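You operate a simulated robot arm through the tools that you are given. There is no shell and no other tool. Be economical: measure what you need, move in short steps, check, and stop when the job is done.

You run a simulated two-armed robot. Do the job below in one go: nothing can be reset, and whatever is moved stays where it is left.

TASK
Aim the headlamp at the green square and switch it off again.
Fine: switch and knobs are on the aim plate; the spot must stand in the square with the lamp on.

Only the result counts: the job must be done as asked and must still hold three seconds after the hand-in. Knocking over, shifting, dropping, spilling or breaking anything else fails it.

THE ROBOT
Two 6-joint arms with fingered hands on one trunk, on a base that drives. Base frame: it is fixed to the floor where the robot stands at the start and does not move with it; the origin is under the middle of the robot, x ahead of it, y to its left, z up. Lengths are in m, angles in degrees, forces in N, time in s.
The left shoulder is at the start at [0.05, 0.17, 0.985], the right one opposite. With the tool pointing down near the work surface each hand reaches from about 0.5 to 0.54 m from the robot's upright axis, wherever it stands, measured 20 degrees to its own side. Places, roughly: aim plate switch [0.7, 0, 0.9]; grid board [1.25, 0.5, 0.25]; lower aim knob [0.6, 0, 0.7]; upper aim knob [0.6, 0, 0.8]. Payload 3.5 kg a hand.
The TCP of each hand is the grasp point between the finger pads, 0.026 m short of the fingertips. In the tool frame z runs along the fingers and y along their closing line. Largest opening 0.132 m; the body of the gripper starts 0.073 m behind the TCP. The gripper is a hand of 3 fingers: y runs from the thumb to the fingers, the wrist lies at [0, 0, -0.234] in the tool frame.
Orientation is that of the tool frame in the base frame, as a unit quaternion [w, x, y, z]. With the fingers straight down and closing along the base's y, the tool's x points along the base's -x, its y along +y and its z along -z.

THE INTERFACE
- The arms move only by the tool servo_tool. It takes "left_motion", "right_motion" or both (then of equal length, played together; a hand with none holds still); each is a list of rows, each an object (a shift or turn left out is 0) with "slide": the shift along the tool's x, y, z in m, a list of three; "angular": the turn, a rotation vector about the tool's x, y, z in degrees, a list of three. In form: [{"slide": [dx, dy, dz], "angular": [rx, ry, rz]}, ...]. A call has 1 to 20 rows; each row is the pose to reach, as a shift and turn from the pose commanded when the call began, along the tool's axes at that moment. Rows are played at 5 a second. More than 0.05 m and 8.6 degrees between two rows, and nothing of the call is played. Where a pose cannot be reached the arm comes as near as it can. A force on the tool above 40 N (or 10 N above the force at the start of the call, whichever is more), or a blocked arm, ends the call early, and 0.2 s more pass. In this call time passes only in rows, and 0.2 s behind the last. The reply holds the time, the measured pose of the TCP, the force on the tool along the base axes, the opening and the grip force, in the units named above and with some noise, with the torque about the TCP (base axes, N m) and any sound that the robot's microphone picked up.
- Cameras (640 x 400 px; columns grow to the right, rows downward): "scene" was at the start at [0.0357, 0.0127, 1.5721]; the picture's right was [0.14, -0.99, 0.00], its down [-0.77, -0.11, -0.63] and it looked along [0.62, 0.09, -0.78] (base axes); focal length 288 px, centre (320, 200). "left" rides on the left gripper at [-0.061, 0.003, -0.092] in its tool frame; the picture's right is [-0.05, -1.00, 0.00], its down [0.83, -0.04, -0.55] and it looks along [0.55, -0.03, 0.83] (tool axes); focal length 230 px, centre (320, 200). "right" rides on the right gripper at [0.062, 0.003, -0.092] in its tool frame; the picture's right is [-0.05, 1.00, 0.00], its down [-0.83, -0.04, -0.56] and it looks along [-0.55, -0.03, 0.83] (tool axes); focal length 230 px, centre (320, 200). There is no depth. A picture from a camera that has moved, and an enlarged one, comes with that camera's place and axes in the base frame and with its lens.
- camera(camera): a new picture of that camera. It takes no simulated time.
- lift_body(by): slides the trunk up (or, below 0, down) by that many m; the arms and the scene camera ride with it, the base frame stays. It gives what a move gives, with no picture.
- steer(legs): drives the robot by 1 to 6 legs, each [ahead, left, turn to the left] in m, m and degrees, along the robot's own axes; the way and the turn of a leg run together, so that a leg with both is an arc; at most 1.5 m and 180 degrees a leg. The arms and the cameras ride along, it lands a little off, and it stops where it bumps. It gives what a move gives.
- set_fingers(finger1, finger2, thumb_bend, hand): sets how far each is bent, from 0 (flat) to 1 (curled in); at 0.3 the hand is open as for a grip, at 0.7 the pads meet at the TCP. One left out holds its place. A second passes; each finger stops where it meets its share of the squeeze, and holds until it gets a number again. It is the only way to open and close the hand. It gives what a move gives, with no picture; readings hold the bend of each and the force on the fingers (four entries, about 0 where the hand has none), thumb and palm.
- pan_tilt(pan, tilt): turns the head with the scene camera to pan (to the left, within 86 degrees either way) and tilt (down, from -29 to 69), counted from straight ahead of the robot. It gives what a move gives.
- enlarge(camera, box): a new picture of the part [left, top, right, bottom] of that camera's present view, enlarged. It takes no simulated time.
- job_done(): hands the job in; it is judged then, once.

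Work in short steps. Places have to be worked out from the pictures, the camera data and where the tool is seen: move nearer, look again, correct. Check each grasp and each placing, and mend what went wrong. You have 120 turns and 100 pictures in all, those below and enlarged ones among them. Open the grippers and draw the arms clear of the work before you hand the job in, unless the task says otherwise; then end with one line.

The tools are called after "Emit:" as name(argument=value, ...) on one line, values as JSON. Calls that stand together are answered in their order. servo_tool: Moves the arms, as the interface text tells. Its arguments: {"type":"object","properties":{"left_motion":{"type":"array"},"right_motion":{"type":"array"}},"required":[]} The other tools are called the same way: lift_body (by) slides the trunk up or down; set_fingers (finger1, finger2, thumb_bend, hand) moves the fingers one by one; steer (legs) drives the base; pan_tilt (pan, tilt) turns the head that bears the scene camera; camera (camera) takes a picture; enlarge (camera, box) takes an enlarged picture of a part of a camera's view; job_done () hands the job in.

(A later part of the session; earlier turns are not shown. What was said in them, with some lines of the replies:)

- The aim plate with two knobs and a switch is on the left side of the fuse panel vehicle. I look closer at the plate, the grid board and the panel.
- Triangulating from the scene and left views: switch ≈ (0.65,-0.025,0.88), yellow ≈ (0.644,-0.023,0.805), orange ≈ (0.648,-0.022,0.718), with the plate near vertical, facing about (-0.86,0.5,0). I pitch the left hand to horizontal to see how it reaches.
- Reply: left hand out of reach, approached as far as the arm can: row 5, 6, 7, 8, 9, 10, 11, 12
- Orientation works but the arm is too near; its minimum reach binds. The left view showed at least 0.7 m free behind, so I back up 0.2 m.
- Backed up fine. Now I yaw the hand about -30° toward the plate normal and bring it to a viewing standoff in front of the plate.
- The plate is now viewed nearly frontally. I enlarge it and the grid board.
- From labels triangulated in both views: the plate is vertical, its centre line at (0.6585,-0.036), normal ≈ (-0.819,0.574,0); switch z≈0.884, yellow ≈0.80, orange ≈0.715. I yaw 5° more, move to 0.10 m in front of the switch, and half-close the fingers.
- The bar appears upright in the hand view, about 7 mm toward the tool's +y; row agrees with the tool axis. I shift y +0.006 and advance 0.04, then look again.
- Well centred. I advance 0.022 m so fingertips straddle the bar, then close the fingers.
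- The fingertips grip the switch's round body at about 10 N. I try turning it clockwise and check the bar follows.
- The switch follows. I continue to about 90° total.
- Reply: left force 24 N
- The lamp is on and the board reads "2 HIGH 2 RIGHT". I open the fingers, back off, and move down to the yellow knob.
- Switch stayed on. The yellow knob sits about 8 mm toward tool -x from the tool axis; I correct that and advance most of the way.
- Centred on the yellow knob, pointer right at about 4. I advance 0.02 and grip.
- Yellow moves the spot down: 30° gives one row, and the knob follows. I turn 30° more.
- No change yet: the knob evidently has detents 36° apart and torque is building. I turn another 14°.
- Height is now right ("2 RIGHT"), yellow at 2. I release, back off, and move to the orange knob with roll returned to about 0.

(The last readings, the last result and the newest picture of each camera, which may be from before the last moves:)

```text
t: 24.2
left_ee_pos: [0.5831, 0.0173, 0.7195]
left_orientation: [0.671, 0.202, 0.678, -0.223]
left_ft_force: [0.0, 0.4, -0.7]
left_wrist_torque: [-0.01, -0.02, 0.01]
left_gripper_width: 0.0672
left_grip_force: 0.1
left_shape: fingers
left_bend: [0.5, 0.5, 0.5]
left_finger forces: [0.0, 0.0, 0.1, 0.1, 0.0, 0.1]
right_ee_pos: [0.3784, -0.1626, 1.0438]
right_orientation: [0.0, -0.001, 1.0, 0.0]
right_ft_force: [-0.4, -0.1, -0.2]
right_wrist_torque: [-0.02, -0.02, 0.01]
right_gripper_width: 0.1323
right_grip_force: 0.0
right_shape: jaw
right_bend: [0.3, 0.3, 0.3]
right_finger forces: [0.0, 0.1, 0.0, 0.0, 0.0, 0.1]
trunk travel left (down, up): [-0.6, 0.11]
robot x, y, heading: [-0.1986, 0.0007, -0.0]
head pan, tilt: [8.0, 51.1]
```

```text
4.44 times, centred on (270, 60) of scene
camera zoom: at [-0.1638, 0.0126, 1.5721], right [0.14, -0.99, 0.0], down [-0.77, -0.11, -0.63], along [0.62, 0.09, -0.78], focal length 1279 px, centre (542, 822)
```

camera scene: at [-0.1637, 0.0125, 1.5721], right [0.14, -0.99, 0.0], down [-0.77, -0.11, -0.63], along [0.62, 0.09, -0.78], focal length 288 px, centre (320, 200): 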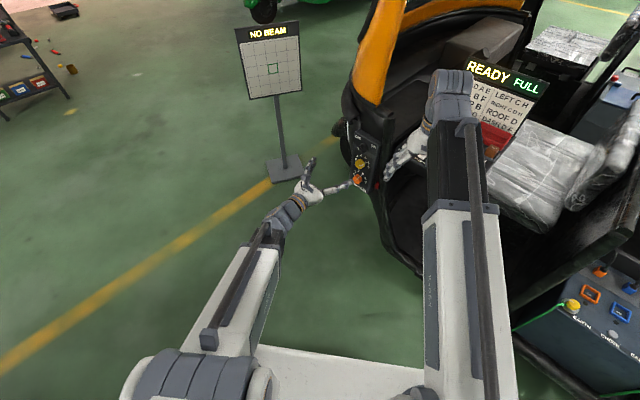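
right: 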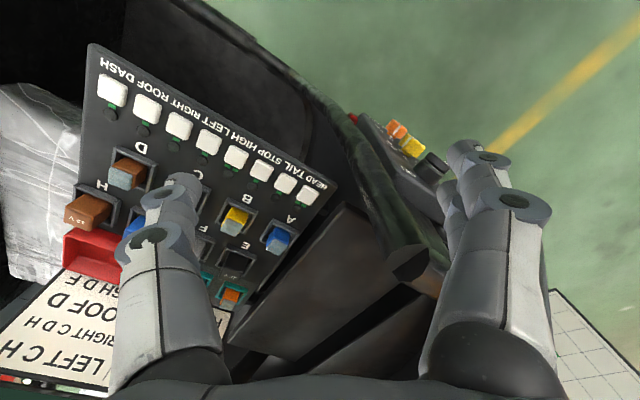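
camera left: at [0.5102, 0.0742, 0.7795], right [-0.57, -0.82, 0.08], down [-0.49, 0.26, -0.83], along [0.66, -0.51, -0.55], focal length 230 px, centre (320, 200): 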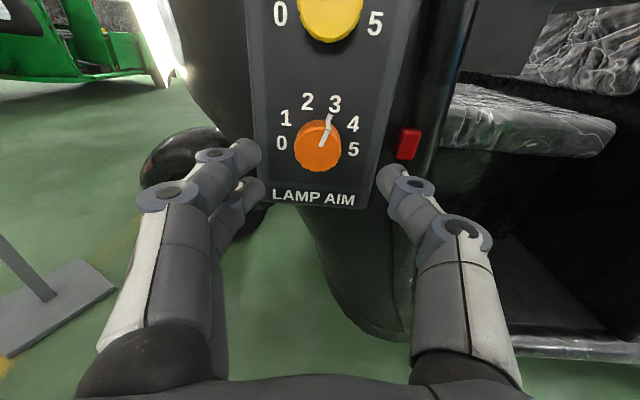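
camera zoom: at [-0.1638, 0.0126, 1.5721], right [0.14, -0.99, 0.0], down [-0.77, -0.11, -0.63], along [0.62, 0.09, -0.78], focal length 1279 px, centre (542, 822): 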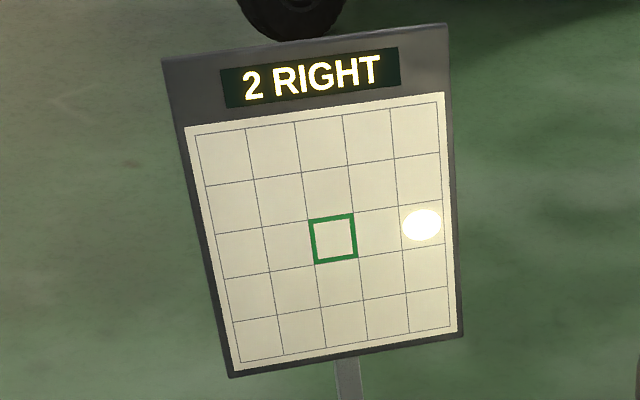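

The orange knob is at 3 and centred within about 3 mm. I advance, grip, and turn one detent counter-clockwise to learn the direction.

Emit:
servo_tool(left_motion=[{"slide": [0.002, 0.002, 0.02]}, {"slide": [0.002, 0.002, 0.04]}, {"slide": [0.002, 0.002, 0.058]}])

Emit:
set_fingers(hand="left", finger1=0.7, finger2=0.7, thumb_bend=0.7)

Emit:
camera(camera="left")

```text
t: 25.0
left_ee_pos: [0.6184, -0.0112, 0.7253]
left_orientation: [0.671, 0.2, 0.679, -0.222]
left_ft_force: [-0.2, -1.0, -0.4]
left_wrist_torque: [0.05, 0.03, 0.02]
left_gripper_width: 0.0673
left_grip_force: 0.0
left_shape: fingers
left_bend: [0.5, 0.5, 0.5]
left_finger forces: [0.0, 0.0, 0.1, 0.0, 0.0, 0.0]
left hand out of reach, approached as far as the arm can: row 2, 3
right_ee_pos: [0.3786, -0.1616, 1.0429]
right_orientation: [0.0, -0.002, 1.0, 0.0]
right_ft_force: [0.1, -0.4, 0.1]
right_wrist_torque: [-0.01, 0.01, -0.01]
right_gripper_width: 0.1318
right_grip_force: 0.2
right_shape: jaw
right_bend: [0.3, 0.3, 0.3]
right_finger forces: [0.0, 0.0, 0.0, 0.0, 0.1, 0.0]
trunk travel left (down, up): [-0.6, 0.11]
robot x, y, heading: [-0.1984, -0.0, 0.1]
head pan, tilt: [8.0, 51.1]
```

```text
t: 26.0
left_ee_pos: [0.6171, -0.0111, 0.7274]
left_orientation: [0.671, 0.2, 0.678, -0.223]
left_ft_force: [1.2, 6.0, 0.9]
left_wrist_torque: [0.01, -0.05, 0.17]
left_gripper_width: 0.0106
left_grip_force: 6.1
left_shape: fingers
left_bend: [0.7, 0.58, 0.68]
left_finger forces: [0.1, 9.1, 0.0, 0.1, 3.9, 0.0]
right_ee_pos: [0.3785, -0.1602, 1.043]
right_orientation: [0.0, -0.001, 1.0, -0.001]
right_ft_force: [-0.1, 0.2, 0.0]
right_wrist_torque: [0.0, -0.01, 0.0]
right_gripper_width: 0.1317
right_grip_force: 0.0
right_shape: jaw
right_bend: [0.3, 0.3, 0.3]
right_finger forces: [0.0, 0.0, 0.1, 0.0, 0.1, 0.1]
trunk travel left (down, up): [-0.6, 0.11]
robot x, y, heading: [-0.1992, 0.0041, -0.1]
head pan, tilt: [8.0, 51.1]
```

```text
69 pictures are left
camera left: at [0.5454, 0.046, 0.7873], right [-0.57, -0.82, 0.09], down [-0.5, 0.26, -0.83], along [0.66, -0.51, -0.55], focal length 230 px, centre (320, 200)
```

left: 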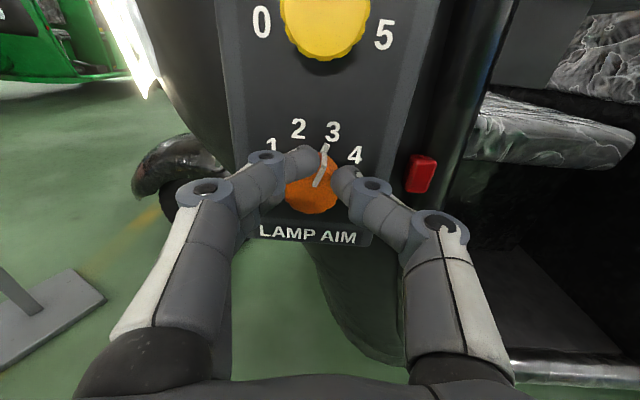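

The arm ran out of reach (z 0.727, short). I release, back off, raise the hand 0.08 and lower the trunk 0.08 for more reach.

Emit:
set_fingers(hand="left", finger1=0.5, finger2=0.5, thumb_bend=0.5)

Emit:
servo_tool(left_motion=[{"slide": [0, 0, -0.03]}, {"slide": [0, 0, -0.06]}, {"slide": [-0.04, 0, -0.06]}, {"slide": [-0.08, 0, -0.06]}])

Emit:
lift_body(by=-0.1)

Emit:
camera(camera="left")

Emit:
camera(camera="scene")

```text
t: 27.0
left_ee_pos: [0.6183, -0.0104, 0.7266]
left_orientation: [0.671, 0.202, 0.678, -0.223]
left_ft_force: [-1.2, 0.6, -0.3]
left_wrist_torque: [0.0, -0.03, -0.04]
left_gripper_width: 0.0668
left_grip_force: 0.2
left_shape: fingers
left_bend: [0.5, 0.5, 0.5]
left_finger forces: [0.0, 0.1, 0.0, 0.0, 0.0, 0.0]
right_ee_pos: [0.3791, -0.1627, 1.043]
right_orientation: [0.0, -0.001, 1.0, 0.001]
right_ft_force: [0.8, 0.0, 1.0]
right_wrist_torque: [0.04, -0.01, 0.02]
right_gripper_width: 0.1317
right_grip_force: 0.1
right_shape: jaw
right_bend: [0.3, 0.3, 0.3]
right_finger forces: [0.1, 0.0, 0.0, 0.0, 0.0, 0.0]
trunk travel left (down, up): [-0.6, 0.11]
robot x, y, heading: [-0.202, -0.0034, 0.2]
head pan, tilt: [8.0, 51.1]
```

```text
t: 28.0
left_ee_pos: [0.568, 0.0231, 0.8067]
left_orientation: [0.671, 0.201, 0.678, -0.222]
left_ft_force: [-0.2, 0.6, -0.9]
left_wrist_torque: [-0.01, 0.0, -0.01]
left_gripper_width: 0.0671
left_grip_force: 0.1
left_shape: fingers
left_bend: [0.5, 0.5, 0.5]
left_finger forces: [0.1, 0.1, 0.0, 0.0, 0.0, 0.0]
right_ee_pos: [0.3781, -0.1628, 1.0432]
right_orientation: [0.0, -0.001, 1.0, 0.0]
right_ft_force: [0.7, 0.8, -0.7]
right_wrist_torque: [-0.04, -0.01, 0.0]
right_gripper_width: 0.1319
right_grip_force: 0.0
right_shape: jaw
right_bend: [0.3, 0.3, 0.3]
right_finger forces: [0.0, 0.0, 0.0, 0.1, 0.0, 0.0]
trunk travel left (down, up): [-0.6, 0.11]
robot x, y, heading: [-0.2005, 0.0029, 0.1]
head pan, tilt: [8.0, 51.1]
```

```text
t: 29.3
left_ee_pos: [0.5682, 0.0229, 0.7056]
left_orientation: [0.671, 0.201, 0.678, -0.223]
left_ft_force: [-0.6, 0.3, 0.5]
left_wrist_torque: [0.0, -0.04, -0.03]
left_gripper_width: 0.0674
left_grip_force: 0.1
left_shape: fingers
left_bend: [0.5, 0.5, 0.5]
left_finger forces: [0.0, 0.1, 0.0, 0.1, 0.0, 0.1]
right_ee_pos: [0.3775, -0.1608, 0.9445]
right_orientation: [0.0, -0.001, 1.0, 0.0]
right_ft_force: [-0.1, 0.1, 0.1]
right_wrist_torque: [-0.02, -0.03, -0.02]
right_gripper_width: 0.1321
right_grip_force: 0.1
right_shape: jaw
right_bend: [0.3, 0.3, 0.3]
right_finger forces: [0.0, 0.0, 0.0, 0.0, 0.1, 0.1]
trunk travel left (down, up): [-0.5, 0.21]
robot x, y, heading: [-0.1959, 0.0019, 0.2]
head pan, tilt: [8.0, 51.1]
```

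```text
68 pictures are left
camera left: at [0.4961, 0.0799, 0.7675], right [-0.57, -0.82, 0.09], down [-0.5, 0.26, -0.83], along [0.66, -0.51, -0.55], focal length 230 px, centre (320, 200)
```

left: 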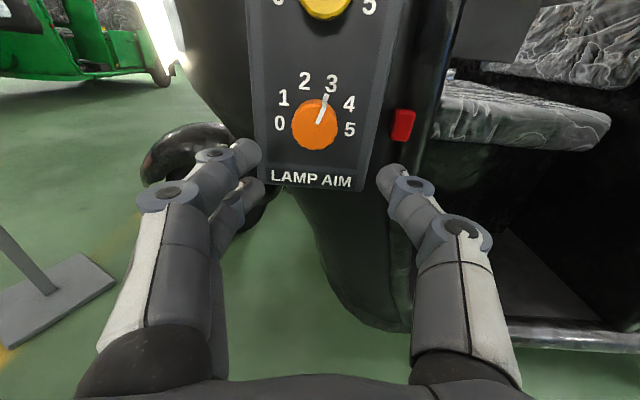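

```text
67 pictures are left
camera scene: at [-0.1639, 0.0126, 1.4721], right [0.14, -0.99, 0.0], down [-0.77, -0.11, -0.63], along [0.62, 0.09, -0.78], focal length 288 px, centre (320, 200)
```

scene: 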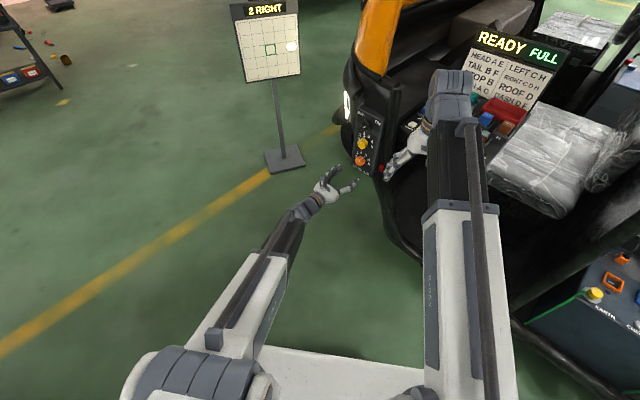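

Now the knob is ~10 mm above and 5 mm left of the tool axis. I correct, and advance to within grip depth.

Emit:
servo_tool(left_motion=[{"slide": [-0.0095, 0.004, 0.025]}, {"slide": [-0.0095, 0.004, 0.05]}])

Emit:
enlarge(camera="left", box=[200, 60, 440, 210])

```text
t: 29.9
left_ee_pos: [0.612, -0.001, 0.7153]
left_orientation: [0.671, 0.201, 0.678, -0.223]
left_ft_force: [-0.3, 0.7, -0.2]
left_wrist_torque: [0.02, -0.03, -0.02]
left_gripper_width: 0.0671
left_grip_force: 0.1
left_shape: fingers
left_bend: [0.5, 0.5, 0.5]
left_finger forces: [0.1, 0.1, 0.0, 0.1, 0.1, 0.0]
right_ee_pos: [0.3779, -0.1624, 0.9439]
right_orientation: [0.0, -0.001, 1.0, 0.0]
right_ft_force: [0.1, -0.2, -0.1]
right_wrist_torque: [-0.03, 0.02, 0.0]
right_gripper_width: 0.1317
right_grip_force: 0.1
right_shape: jaw
right_bend: [0.3, 0.3, 0.3]
right_finger forces: [0.0, 0.1, 0.0, 0.0, 0.0, 0.0]
trunk travel left (down, up): [-0.5, 0.21]
robot x, y, heading: [-0.1989, 0.0016, 0.1]
head pan, tilt: [8.0, 51.1]
```

```text
2.67 times, centred on (320, 135) of left
camera zoom: at [0.5401, 0.0557, 0.7768], right [-0.57, -0.82, 0.09], down [-0.5, 0.26, -0.83], along [0.66, -0.51, -0.55], focal length 614 px, centre (320, 373)
```

zoom: 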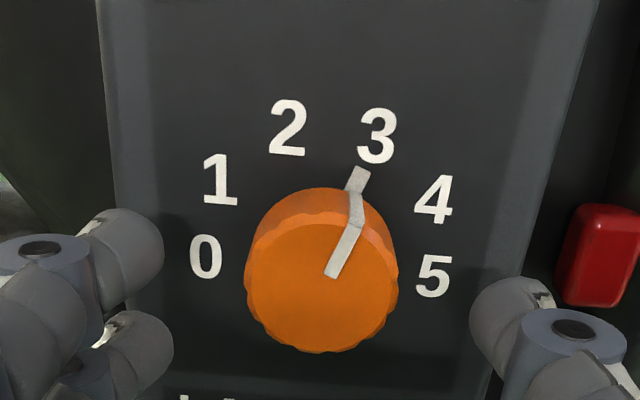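

Centred. I advance 0.024 and grip the orange knob.

Emit:
servo_tool(left_motion=[{"slide": [-0.001, 0, 0.012]}, {"slide": [-0.001, 0, 0.024]}])

Emit:
set_fingers(hand="left", finger1=0.7, finger2=0.7, thumb_bend=0.7)

Emit:
servo_tool(left_motion=[{"angular": [0, 0, -6]}, {"angular": [0, 0, -12]}, {"angular": [0, 0, -18]}, {"angular": [0, 0, -24]}, {"angular": [0, 0, -30]}, {"angular": [0, 0, -36]}])

Emit:
enlarge(camera="scene", box=[225, 0, 315, 90])

Emit:
camera(camera="left")

```text
t: 30.5
left_ee_pos: [0.631, -0.0154, 0.7172]
left_orientation: [0.671, 0.201, 0.678, -0.223]
left_ft_force: [0.5, 0.6, 0.7]
left_wrist_torque: [-0.01, -0.02, 0.03]
left_gripper_width: 0.0671
left_grip_force: 0.0
left_shape: fingers
left_bend: [0.5, 0.5, 0.5]
left_finger forces: [0.1, 0.0, 0.0, 0.0, 0.1, 0.0]
right_ee_pos: [0.3774, -0.1618, 0.9435]
right_orientation: [0.001, -0.001, 1.0, 0.0]
right_ft_force: [-0.8, -0.2, -0.6]
right_wrist_torque: [0.0, -0.02, 0.0]
right_gripper_width: 0.1319
right_grip_force: 0.1
right_shape: jaw
right_bend: [0.3, 0.3, 0.3]
right_finger forces: [0.0, 0.0, 0.0, 0.0, 0.1, 0.0]
trunk travel left (down, up): [-0.5, 0.21]
robot x, y, heading: [-0.1959, 0.0019, 0.2]
head pan, tilt: [8.0, 51.1]
```

```text
t: 31.5
left_ee_pos: [0.6302, -0.0163, 0.7176]
left_orientation: [0.671, 0.202, 0.677, -0.225]
left_ft_force: [4.1, -2.2, 1.4]
left_wrist_torque: [-0.02, -0.07, 0.02]
left_gripper_width: 0.0296
left_grip_force: 11.9
left_shape: fingers
left_bend: [0.63, 0.61, 0.64]
left_finger forces: [5.8, 6.8, 0.1, 0.0, 11.4, 0.0]
right_ee_pos: [0.3787, -0.1602, 0.9441]
right_orientation: [0.0, -0.001, 1.0, 0.0]
right_ft_force: [-0.1, -0.5, -0.2]
right_wrist_torque: [0.01, 0.0, 0.0]
right_gripper_width: 0.1318
right_grip_force: 0.1
right_shape: jaw
right_bend: [0.3, 0.3, 0.3]
right_finger forces: [0.0, 0.0, 0.1, 0.0, 0.0, 0.0]
trunk travel left (down, up): [-0.5, 0.21]
robot x, y, heading: [-0.1979, 0.001, 0.3]
head pan, tilt: [8.0, 51.1]
```

```text
t: 32.9
left_ee_pos: [0.6318, -0.014, 0.7176]
left_orientation: [0.57, -0.019, 0.707, -0.419]
left_ft_force: [4.4, 4.7, 4.1]
left_wrist_torque: [-0.06, -0.05, 0.17]
left_gripper_width: 0.0294
left_grip_force: 13.1
left_shape: fingers
left_bend: [0.63, 0.61, 0.65]
left_finger forces: [8.1, 6.8, 0.0, 0.0, 12.0, 0.1]
right_ee_pos: [0.3777, -0.1615, 0.9446]
right_orientation: [0.0, -0.001, 1.0, -0.001]
right_ft_force: [-0.7, -0.2, -0.2]
right_wrist_torque: [0.0, 0.02, 0.02]
right_gripper_width: 0.132
right_grip_force: 0.0
right_shape: jaw
right_bend: [0.3, 0.3, 0.3]
right_finger forces: [0.0, 0.0, 0.0, 0.0, 0.0, 0.0]
trunk travel left (down, up): [-0.5, 0.21]
robot x, y, heading: [-0.1954, 0.0019, 0.3]
head pan, tilt: [8.0, 51.1]
```

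```text
4.44 times, centred on (270, 45) of scene
camera zoom: at [-0.1639, 0.0131, 1.4721], right [0.14, -0.99, 0.0], down [-0.77, -0.11, -0.63], along [0.62, 0.09, -0.78], focal length 1279 px, centre (542, 889)
```

zoom: 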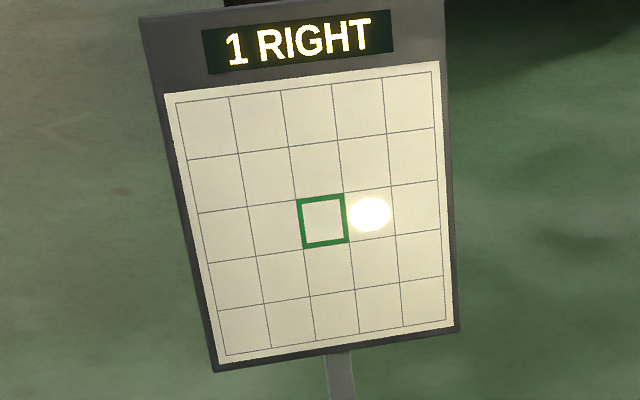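

```text
64 pictures are left
camera left: at [0.5792, 0.0709, 0.7635], right [-0.43, -0.62, 0.66], down [-0.77, -0.13, -0.63], along [0.48, -0.77, -0.42], focal length 230 px, centre (320, 200)
```

left: 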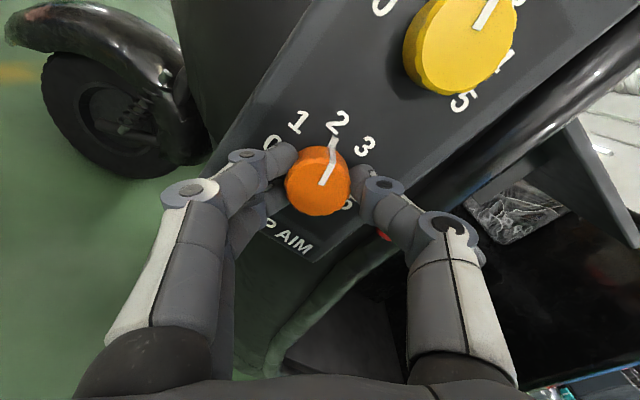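

Right direction: "1 RIGHT". One more detent (38°).

Emit:
servo_tool(left_motion=[{"angular": [0, 0, -6]}, {"angular": [0, 0, -12]}, {"angular": [0, 0, -18]}, {"angular": [0, 0, -24]}, {"angular": [0, 0, -30]}, {"angular": [0, 0, -36]}, {"angular": [0, 0, -38]}])

Emit:
enlarge(camera="scene", box=[225, 0, 315, 90])

Emit:
camera(camera="left")

```text
t: 34.5
left_ee_pos: [0.6314, -0.0132, 0.7164]
left_orientation: [0.401, -0.25, 0.662, -0.582]
left_ft_force: [10.8, 10.5, 2.0]
left_wrist_torque: [0.01, -0.02, 0.34]
left_gripper_width: 0.0298
left_grip_force: 14.0
left_shape: fingers
left_bend: [0.63, 0.62, 0.65]
left_finger forces: [9.8, 5.5, 0.1, 0.0, 12.8, 0.1]
right_ee_pos: [0.3771, -0.1617, 0.9438]
right_orientation: [0.0, 0.0, 1.0, 0.0]
right_ft_force: [0.3, -0.7, 0.9]
right_wrist_torque: [-0.01, 0.03, 0.02]
right_gripper_width: 0.1318
right_grip_force: 0.0
right_shape: jaw
right_bend: [0.3, 0.3, 0.3]
right_finger forces: [0.1, 0.0, 0.0, 0.0, 0.0, 0.1]
trunk travel left (down, up): [-0.5, 0.21]
robot x, y, heading: [-0.2041, -0.002, -0.1]
head pan, tilt: [8.0, 51.1]
```

```text
4.44 times, centred on (270, 45) of scene
camera zoom: at [-0.1631, 0.0134, 1.4721], right [0.14, -0.99, 0.0], down [-0.77, -0.11, -0.63], along [0.62, 0.09, -0.78], focal length 1279 px, centre (542, 889)
```

zoom: 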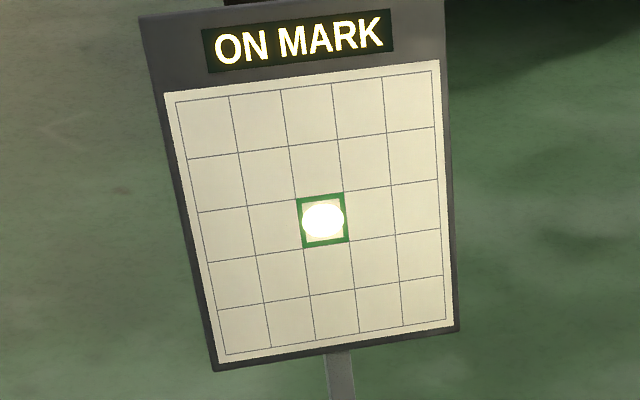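

```text
62 pictures are left
camera left: at [0.591, 0.088, 0.7278], right [-0.11, -0.16, 0.98], down [-0.92, -0.35, -0.16], along [0.37, -0.92, -0.11], focal length 230 px, centre (320, 200)
```

left: 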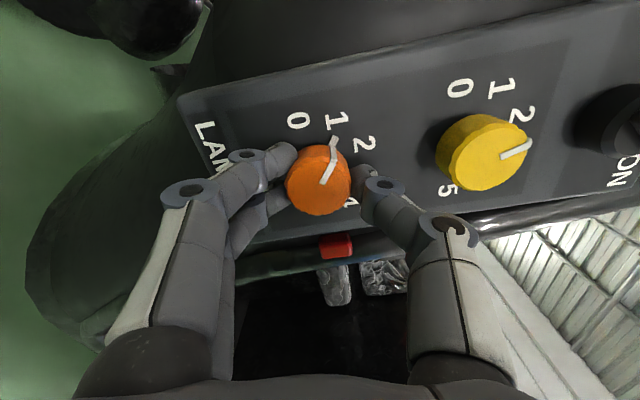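

"ON MARK". I release, check it holds, back off, roll to +45° and rise to the switch.

Emit:
set_fingers(hand="left", finger1=0.5, finger2=0.5, thumb_bend=0.5)

Emit:
servo_tool(left_motion=[{"slide": [0, 0, -0.03]}, {"slide": [0, 0, -0.065]}, {"slide": [0, 0, -0.065], "angular": [0, 0, 8]}, {"slide": [-0.004, -0.015, -0.065], "angular": [0, 0, 16]}, {"slide": [-0.008, -0.03, -0.065], "angular": [0, 0, 24]}, {"slide": [-0.012, -0.045, -0.065], "angular": [0, 0, 32]}, {"slide": [-0.016, -0.06, -0.065], "angular": [0, 0, 40]}, {"slide": [-0.02, -0.075, -0.065], "angular": [0, 0, 48]}, {"slide": [-0.023, -0.09, -0.065], "angular": [0, 0, 56]}, {"slide": [-0.026, -0.105, -0.065], "angular": [0, 0, 64]}, {"slide": [-0.03, -0.12, -0.065], "angular": [0, 0, 72]}, {"slide": [-0.034, -0.135, -0.065], "angular": [0, 0, 80]}, {"slide": [-0.037, -0.15, -0.065], "angular": [0, 0, 88]}, {"slide": [-0.04, -0.162, -0.065], "angular": [0, 0, 96]}, {"slide": [-0.04, -0.162, -0.065], "angular": [0, 0, 104]}, {"slide": [-0.04, -0.162, -0.065], "angular": [0, 0, 112]}, {"slide": [-0.04, -0.162, -0.065], "angular": [0, 0, 120]}])

Emit:
camera(camera="left")

Emit:
camera(camera="scene")

```text
t: 35.5
left_ee_pos: [0.6302, -0.0153, 0.7164]
left_orientation: [0.402, -0.248, 0.663, -0.582]
left_ft_force: [-0.5, 0.2, 0.9]
left_wrist_torque: [-0.01, -0.02, 0.0]
left_gripper_width: 0.0668
left_grip_force: 0.0
left_shape: fingers
left_bend: [0.5, 0.5, 0.5]
left_finger forces: [0.0, 0.0, 0.1, 0.1, 0.1, 0.1]
right_ee_pos: [0.3772, -0.1627, 0.9452]
right_orientation: [0.0, 0.0, 1.0, 0.001]
right_ft_force: [0.5, -0.3, 0.9]
right_wrist_torque: [0.02, 0.01, 0.0]
right_gripper_width: 0.1321
right_grip_force: 0.1
right_shape: jaw
right_bend: [0.3, 0.3, 0.3]
right_finger forces: [0.0, 0.0, 0.0, 0.0, 0.0, 0.1]
trunk travel left (down, up): [-0.5, 0.21]
robot x, y, heading: [-0.2003, 0.002, -0.0]
head pan, tilt: [8.0, 51.1]
```

```text
t: 39.1
left_ee_pos: [0.5781, 0.022, 0.8836]
left_orientation: [0.705, 0.45, 0.545, 0.058]
left_ft_force: [0.8, 0.4, -0.5]
left_wrist_torque: [0.0, 0.04, -0.02]
left_gripper_width: 0.0672
left_grip_force: 0.1
left_shape: fingers
left_bend: [0.5, 0.5, 0.5]
left_finger forces: [0.1, 0.0, 0.0, 0.1, 0.1, 0.0]
right_ee_pos: [0.3784, -0.1613, 0.9429]
right_orientation: [0.0, -0.001, 1.0, -0.001]
right_ft_force: [-0.7, 0.6, 0.8]
right_wrist_torque: [0.0, 0.07, 0.02]
right_gripper_width: 0.1323
right_grip_force: 0.1
right_shape: jaw
right_bend: [0.3, 0.3, 0.3]
right_finger forces: [0.1, 0.0, 0.0, 0.1, 0.0, 0.0]
trunk travel left (down, up): [-0.5, 0.21]
robot x, y, heading: [-0.1996, 0.0009, -0.1]
head pan, tilt: [8.0, 51.1]
```

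```text
61 pictures are left
camera left: at [0.4797, 0.0404, 0.9295], right [-0.43, -0.62, -0.66], down [-0.14, 0.77, -0.63], along [0.89, -0.18, -0.42], focal length 230 px, centre (320, 200)
```

left: 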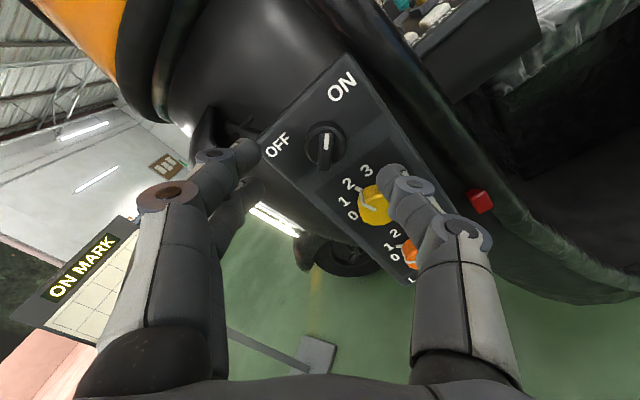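

```text
60 pictures are left
camera scene: at [-0.1638, 0.0126, 1.4721], right [0.14, -0.99, 0.0], down [-0.77, -0.11, -0.63], along [0.62, 0.09, -0.78], focal length 288 px, centre (320, 200)
```

scene: 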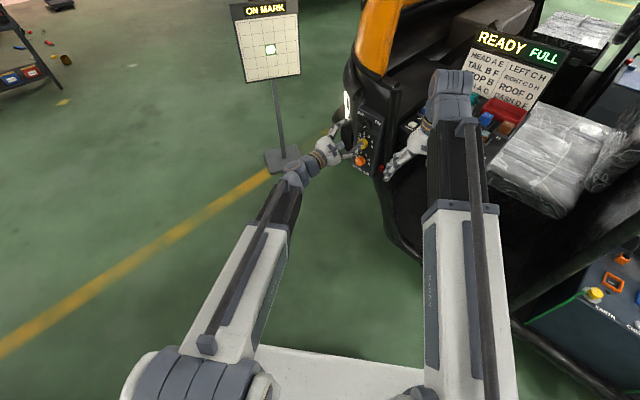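

Still ON MARK after release. The switch bar is within ~3 mm of the tool axis; I advance 0.061 and grip.

Emit:
servo_tool(left_motion=[{"slide": [0, -0.003, 0.02]}, {"slide": [0, -0.003, 0.042]}, {"slide": [0, -0.003, 0.061]}])

Emit:
enlarge(camera="left", box=[200, 100, 440, 250])

Emit:
set_fingers(hand="left", finger1=0.7, finger2=0.7, thumb_bend=0.7)

```text
t: 39.9
left_ee_pos: [0.6259, -0.0148, 0.883]
left_orientation: [0.705, 0.449, 0.546, 0.056]
left_ft_force: [-0.2, 0.5, -0.8]
left_wrist_torque: [0.02, -0.01, 0.04]
left_gripper_width: 0.0673
left_grip_force: 0.1
left_shape: fingers
left_bend: [0.5, 0.5, 0.5]
left_finger forces: [0.1, 0.0, 0.0, 0.1, 0.0, 0.0]
right_ee_pos: [0.3784, -0.1618, 0.9432]
right_orientation: [0.0, 0.0, 1.0, 0.0]
right_ft_force: [0.5, 0.0, 0.5]
right_wrist_torque: [0.0, -0.01, 0.01]
right_gripper_width: 0.1319
right_grip_force: 0.1
right_shape: jaw
right_bend: [0.3, 0.3, 0.3]
right_finger forces: [0.0, 0.0, 0.0, 0.1, 0.0, 0.1]
trunk travel left (down, up): [-0.5, 0.21]
robot x, y, heading: [-0.1994, 0.0007, 0.0]
head pan, tilt: [8.0, 51.1]
```

```text
2.67 times, centred on (320, 175) of left
camera zoom: at [0.5277, 0.0032, 0.9286], right [-0.43, -0.62, -0.66], down [-0.14, 0.77, -0.63], along [0.89, -0.18, -0.42], focal length 614 px, centre (320, 267)
```

zoom: 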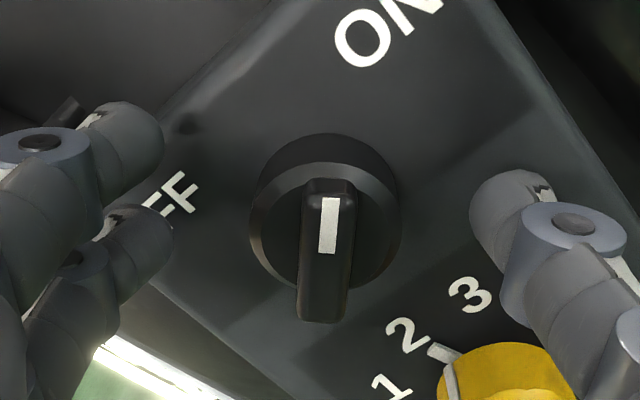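

```text
t: 40.9
left_ee_pos: [0.626, -0.0162, 0.8824]
left_orientation: [0.705, 0.45, 0.545, 0.056]
left_ft_force: [1.8, -3.5, -0.8]
left_wrist_torque: [-0.01, -0.01, -0.08]
left_gripper_width: 0.0213
left_grip_force: 9.7
left_shape: fingers
left_bend: [0.68, 0.62, 0.65]
left_finger forces: [1.7, 6.5, 0.0, 0.1, 11.4, 0.0]
right_ee_pos: [0.3779, -0.1625, 0.9425]
right_orientation: [0.0, 0.0, 1.0, 0.0]
right_ft_force: [-0.3, -0.2, -0.4]
right_wrist_torque: [0.04, 0.03, -0.03]
right_gripper_width: 0.1319
right_grip_force: 0.1
right_shape: jaw
right_bend: [0.3, 0.3, 0.3]
right_finger forces: [0.0, 0.0, 0.0, 0.0, 0.1, 0.1]
trunk travel left (down, up): [-0.5, 0.21]
robot x, y, heading: [-0.1972, 0.0016, 0.3]
head pan, tilt: [8.0, 51.1]
```

Gripped as before. I turn counter-clockwise 92° to OFF.

Emit:
servo_tool(left_motion=[{"angular": [0, 0, -8]}, {"angular": [0, 0, -16]}, {"angular": [0, 0, -24]}, {"angular": [0, 0, -32]}, {"angular": [0, 0, -40]}, {"angular": [0, 0, -48]}, {"angular": [0, 0, -56]}, {"angular": [0, 0, -64]}, {"angular": [0, 0, -72]}, {"angular": [0, 0, -80]}, {"angular": [0, 0, -87]}, {"angular": [0, 0, -92]}])

Emit:
camera(camera="left")

Emit:
camera(camera="scene")

```text
t: 43.5
left_ee_pos: [0.6275, -0.01, 0.8814]
left_orientation: [0.532, -0.084, 0.702, -0.467]
left_ft_force: [7.5, 24.4, 12.3]
left_wrist_torque: [0.31, -0.52, 0.73]
left_gripper_width: 0.0213
left_grip_force: 20.0
left_shape: fingers
left_bend: [0.66, 0.6, 0.67]
left_finger forces: [24.4, 8.0, 0.0, 0.0, 7.1, 0.0]
right_ee_pos: [0.3783, -0.1595, 0.9436]
right_orientation: [0.0, -0.001, 1.0, 0.0]
right_ft_force: [0.2, 0.8, 1.0]
right_wrist_torque: [0.01, -0.03, 0.01]
right_gripper_width: 0.1318
right_grip_force: 0.1
right_shape: jaw
right_bend: [0.3, 0.3, 0.3]
right_finger forces: [0.0, 0.1, 0.0, 0.0, 0.0, 0.1]
trunk travel left (down, up): [-0.5, 0.21]
robot x, y, heading: [-0.2007, -0.0034, 0.1]
head pan, tilt: [8.0, 51.1]
```

```text
58 pictures are left
camera left: at [0.5788, 0.0803, 0.9203], right [-0.36, -0.52, 0.78], down [-0.82, -0.22, -0.52], along [0.44, -0.83, -0.35], focal length 230 px, centre (320, 200)
```

left: 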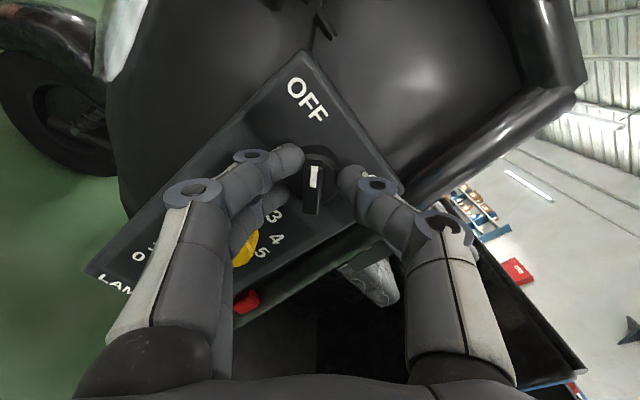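

```text
57 pictures are left
camera scene: at [-0.1645, 0.0151, 1.4721], right [0.14, -0.99, 0.0], down [-0.77, -0.11, -0.63], along [0.62, 0.09, -0.78], focal length 288 px, centre (320, 200)
```

scene: 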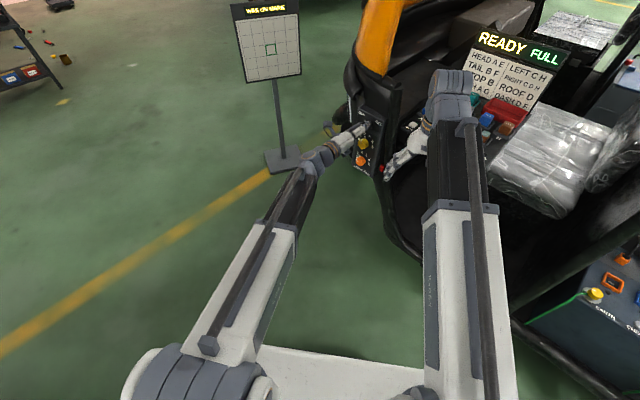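

The lamp is off and the switch is at OFF. I open the hand, back off, and check the final state.

Emit:
set_fingers(hand="left", finger1=0.45, finger2=0.45, thumb_bend=0.45)

Emit:
servo_tool(left_motion=[{"slide": [0, 0, -0.03]}, {"slide": [0, 0, -0.06]}, {"slide": [0, 0, -0.09]}, {"slide": [0, 0, -0.12]}])

Emit:
set_fingers(hand="left", finger1=0.3, finger2=0.3, thumb_bend=0.3)

Emit:
camera(camera="left")

Emit:
enlarge(camera="scene", box=[225, 0, 405, 200])

Emit:
enlarge(camera="scene", box=[225, 0, 315, 90])

```text
t: 44.5
left_ee_pos: [0.6269, -0.0168, 0.8816]
left_orientation: [0.531, -0.08, 0.702, -0.468]
left_ft_force: [0.5, -0.1, 0.1]
left_wrist_torque: [0.0, 0.03, 0.0]
left_gripper_width: 0.0843
left_grip_force: 0.1
left_shape: fingers
left_bend: [0.45, 0.45, 0.45]
left_finger forces: [0.0, 0.0, 0.0, 0.0, 0.0, 0.0]
right_ee_pos: [0.379, -0.1629, 0.9432]
right_orientation: [0.0, 0.0, 1.0, 0.0]
right_ft_force: [-0.5, -0.1, -0.3]
right_wrist_torque: [-0.01, -0.01, -0.01]
right_gripper_width: 0.1318
right_grip_force: 0.0
right_shape: jaw
right_bend: [0.3, 0.3, 0.3]
right_finger forces: [0.1, 0.1, 0.0, 0.0, 0.1, 0.1]
trunk travel left (down, up): [-0.5, 0.21]
robot x, y, heading: [-0.2007, 0.0007, 0.3]
head pan, tilt: [8.0, 51.1]
```

```text
t: 45.5
left_ee_pos: [0.5278, 0.054, 0.8833]
left_orientation: [0.531, -0.08, 0.702, -0.468]
left_ft_force: [1.2, 0.9, 0.3]
left_wrist_torque: [-0.04, -0.02, 0.03]
left_gripper_width: 0.0842
left_grip_force: 0.0
left_shape: fingers
left_bend: [0.45, 0.45, 0.45]
left_finger forces: [0.0, 0.1, 0.0, 0.0, 0.1, 0.0]
right_ee_pos: [0.3783, -0.1613, 0.9429]
right_orientation: [0.0, -0.001, 1.0, 0.0]
right_ft_force: [0.5, -0.1, 0.5]
right_wrist_torque: [0.01, 0.02, 0.01]
right_gripper_width: 0.132
right_grip_force: 0.1
right_shape: jaw
right_bend: [0.3, 0.3, 0.3]
right_finger forces: [0.0, 0.1, 0.0, 0.0, 0.1, 0.0]
trunk travel left (down, up): [-0.5, 0.21]
robot x, y, heading: [-0.1997, 0.0016, 0.0]
head pan, tilt: [8.0, 51.1]
```

```text
t: 46.5
left_ee_pos: [0.5271, 0.0531, 0.8826]
left_orientation: [0.531, -0.081, 0.703, -0.467]
left_ft_force: [-0.2, 0.1, 0.0]
left_wrist_torque: [-0.02, -0.02, -0.03]
left_gripper_width: 0.1341
left_grip_force: 0.2
left_shape: fingers
left_bend: [0.3, 0.3, 0.3]
left_finger forces: [0.1, 0.0, 0.0, 0.0, 0.0, 0.0]
right_ee_pos: [0.3788, -0.1609, 0.944]
right_orientation: [0.0, -0.001, 1.0, -0.001]
right_ft_force: [-0.1, -0.4, -0.9]
right_wrist_torque: [0.02, 0.0, -0.02]
right_gripper_width: 0.1321
right_grip_force: 0.0
right_shape: jaw
right_bend: [0.3, 0.3, 0.3]
right_finger forces: [0.1, 0.0, 0.0, 0.1, 0.0, 0.0]
trunk travel left (down, up): [-0.5, 0.21]
robot x, y, heading: [-0.1986, -0.0019, 0.1]
head pan, tilt: [8.0, 51.1]
```

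```text
56 pictures are left
camera left: at [0.4799, 0.1448, 0.9211], right [-0.36, -0.52, 0.78], down [-0.82, -0.21, -0.52], along [0.44, -0.83, -0.35], focal length 230 px, centre (320, 200)
```

left: 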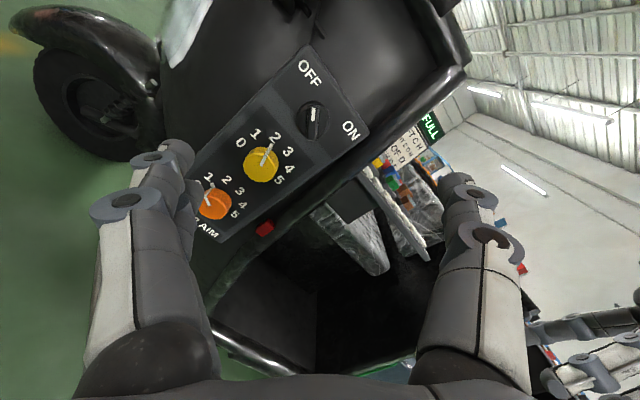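

```text
2.00 times, centred on (315, 100) of scene
camera zoom: at [-0.1638, 0.0126, 1.4721], right [0.14, -0.99, 0.0], down [-0.77, -0.11, -0.63], along [0.62, 0.09, -0.78], focal length 576 px, centre (330, 400)
```

zoom: 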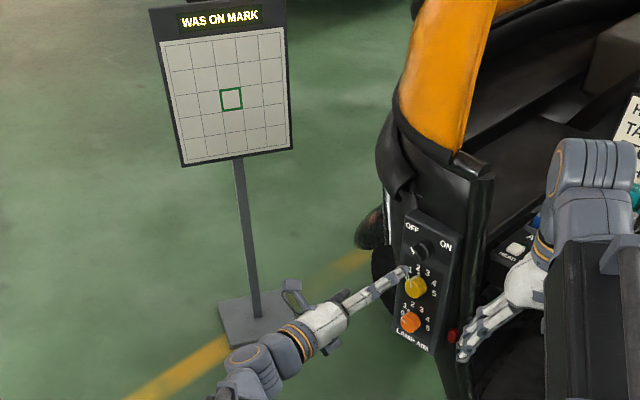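

```text
4.44 times, centred on (270, 45) of scene
camera zoom: at [-0.1638, 0.0126, 1.4721], right [0.14, -0.99, 0.0], down [-0.77, -0.11, -0.63], along [0.62, 0.09, -0.78], focal length 1279 px, centre (542, 889)
```

zoom: 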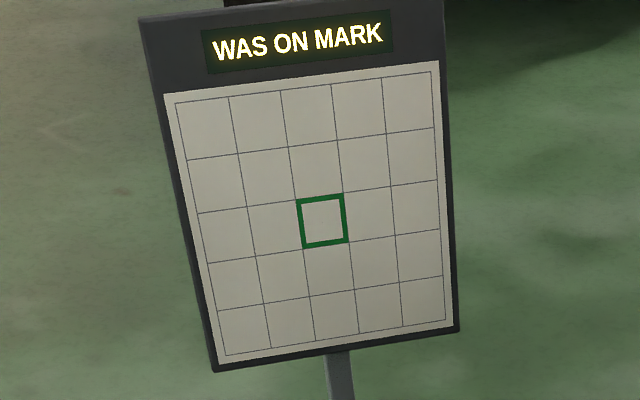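

The board reads "WAS ON MARK", the switch is off, and the hands are open. I draw the left arm a little further clear, then hand in.

Emit:
servo_tool(left_motion=[{"slide": [0, 0, -0.03]}, {"slide": [0, 0, -0.06]}])

Emit:
job_done()

```text
t: 47.1
left_ee_pos: [0.4785, 0.0868, 0.8826]
left_orientation: [0.531, -0.081, 0.703, -0.467]
left_ft_force: [0.3, 0.7, 0.3]
left_wrist_torque: [-0.02, 0.01, -0.01]
left_gripper_width: 0.1341
left_grip_force: 0.1
left_shape: fingers
left_bend: [0.3, 0.3, 0.3]
left_finger forces: [0.1, 0.1, 0.1, 0.0, 0.0, 0.1]
right_ee_pos: [0.3777, -0.1612, 0.9444]
right_orientation: [-0.001, -0.001, 1.0, -0.001]
right_ft_force: [-0.1, 0.4, -0.8]
right_wrist_torque: [0.0, -0.05, 0.01]
right_gripper_width: 0.132
right_grip_force: 0.0
right_shape: jaw
right_bend: [0.3, 0.3, 0.3]
right_finger forces: [0.0, 0.0, 0.0, 0.0, 0.0, 0.1]
trunk travel left (down, up): [-0.5, 0.21]
robot x, y, heading: [-0.2008, 0.0015, 0.0]
head pan, tilt: [8.0, 51.1]
```

```text
The job is handed in.
```

The headlamp is aimed at the green square (the board read "ON MARK" with the lamp lit) and switched off again (it now reads "WAS ON MARK").
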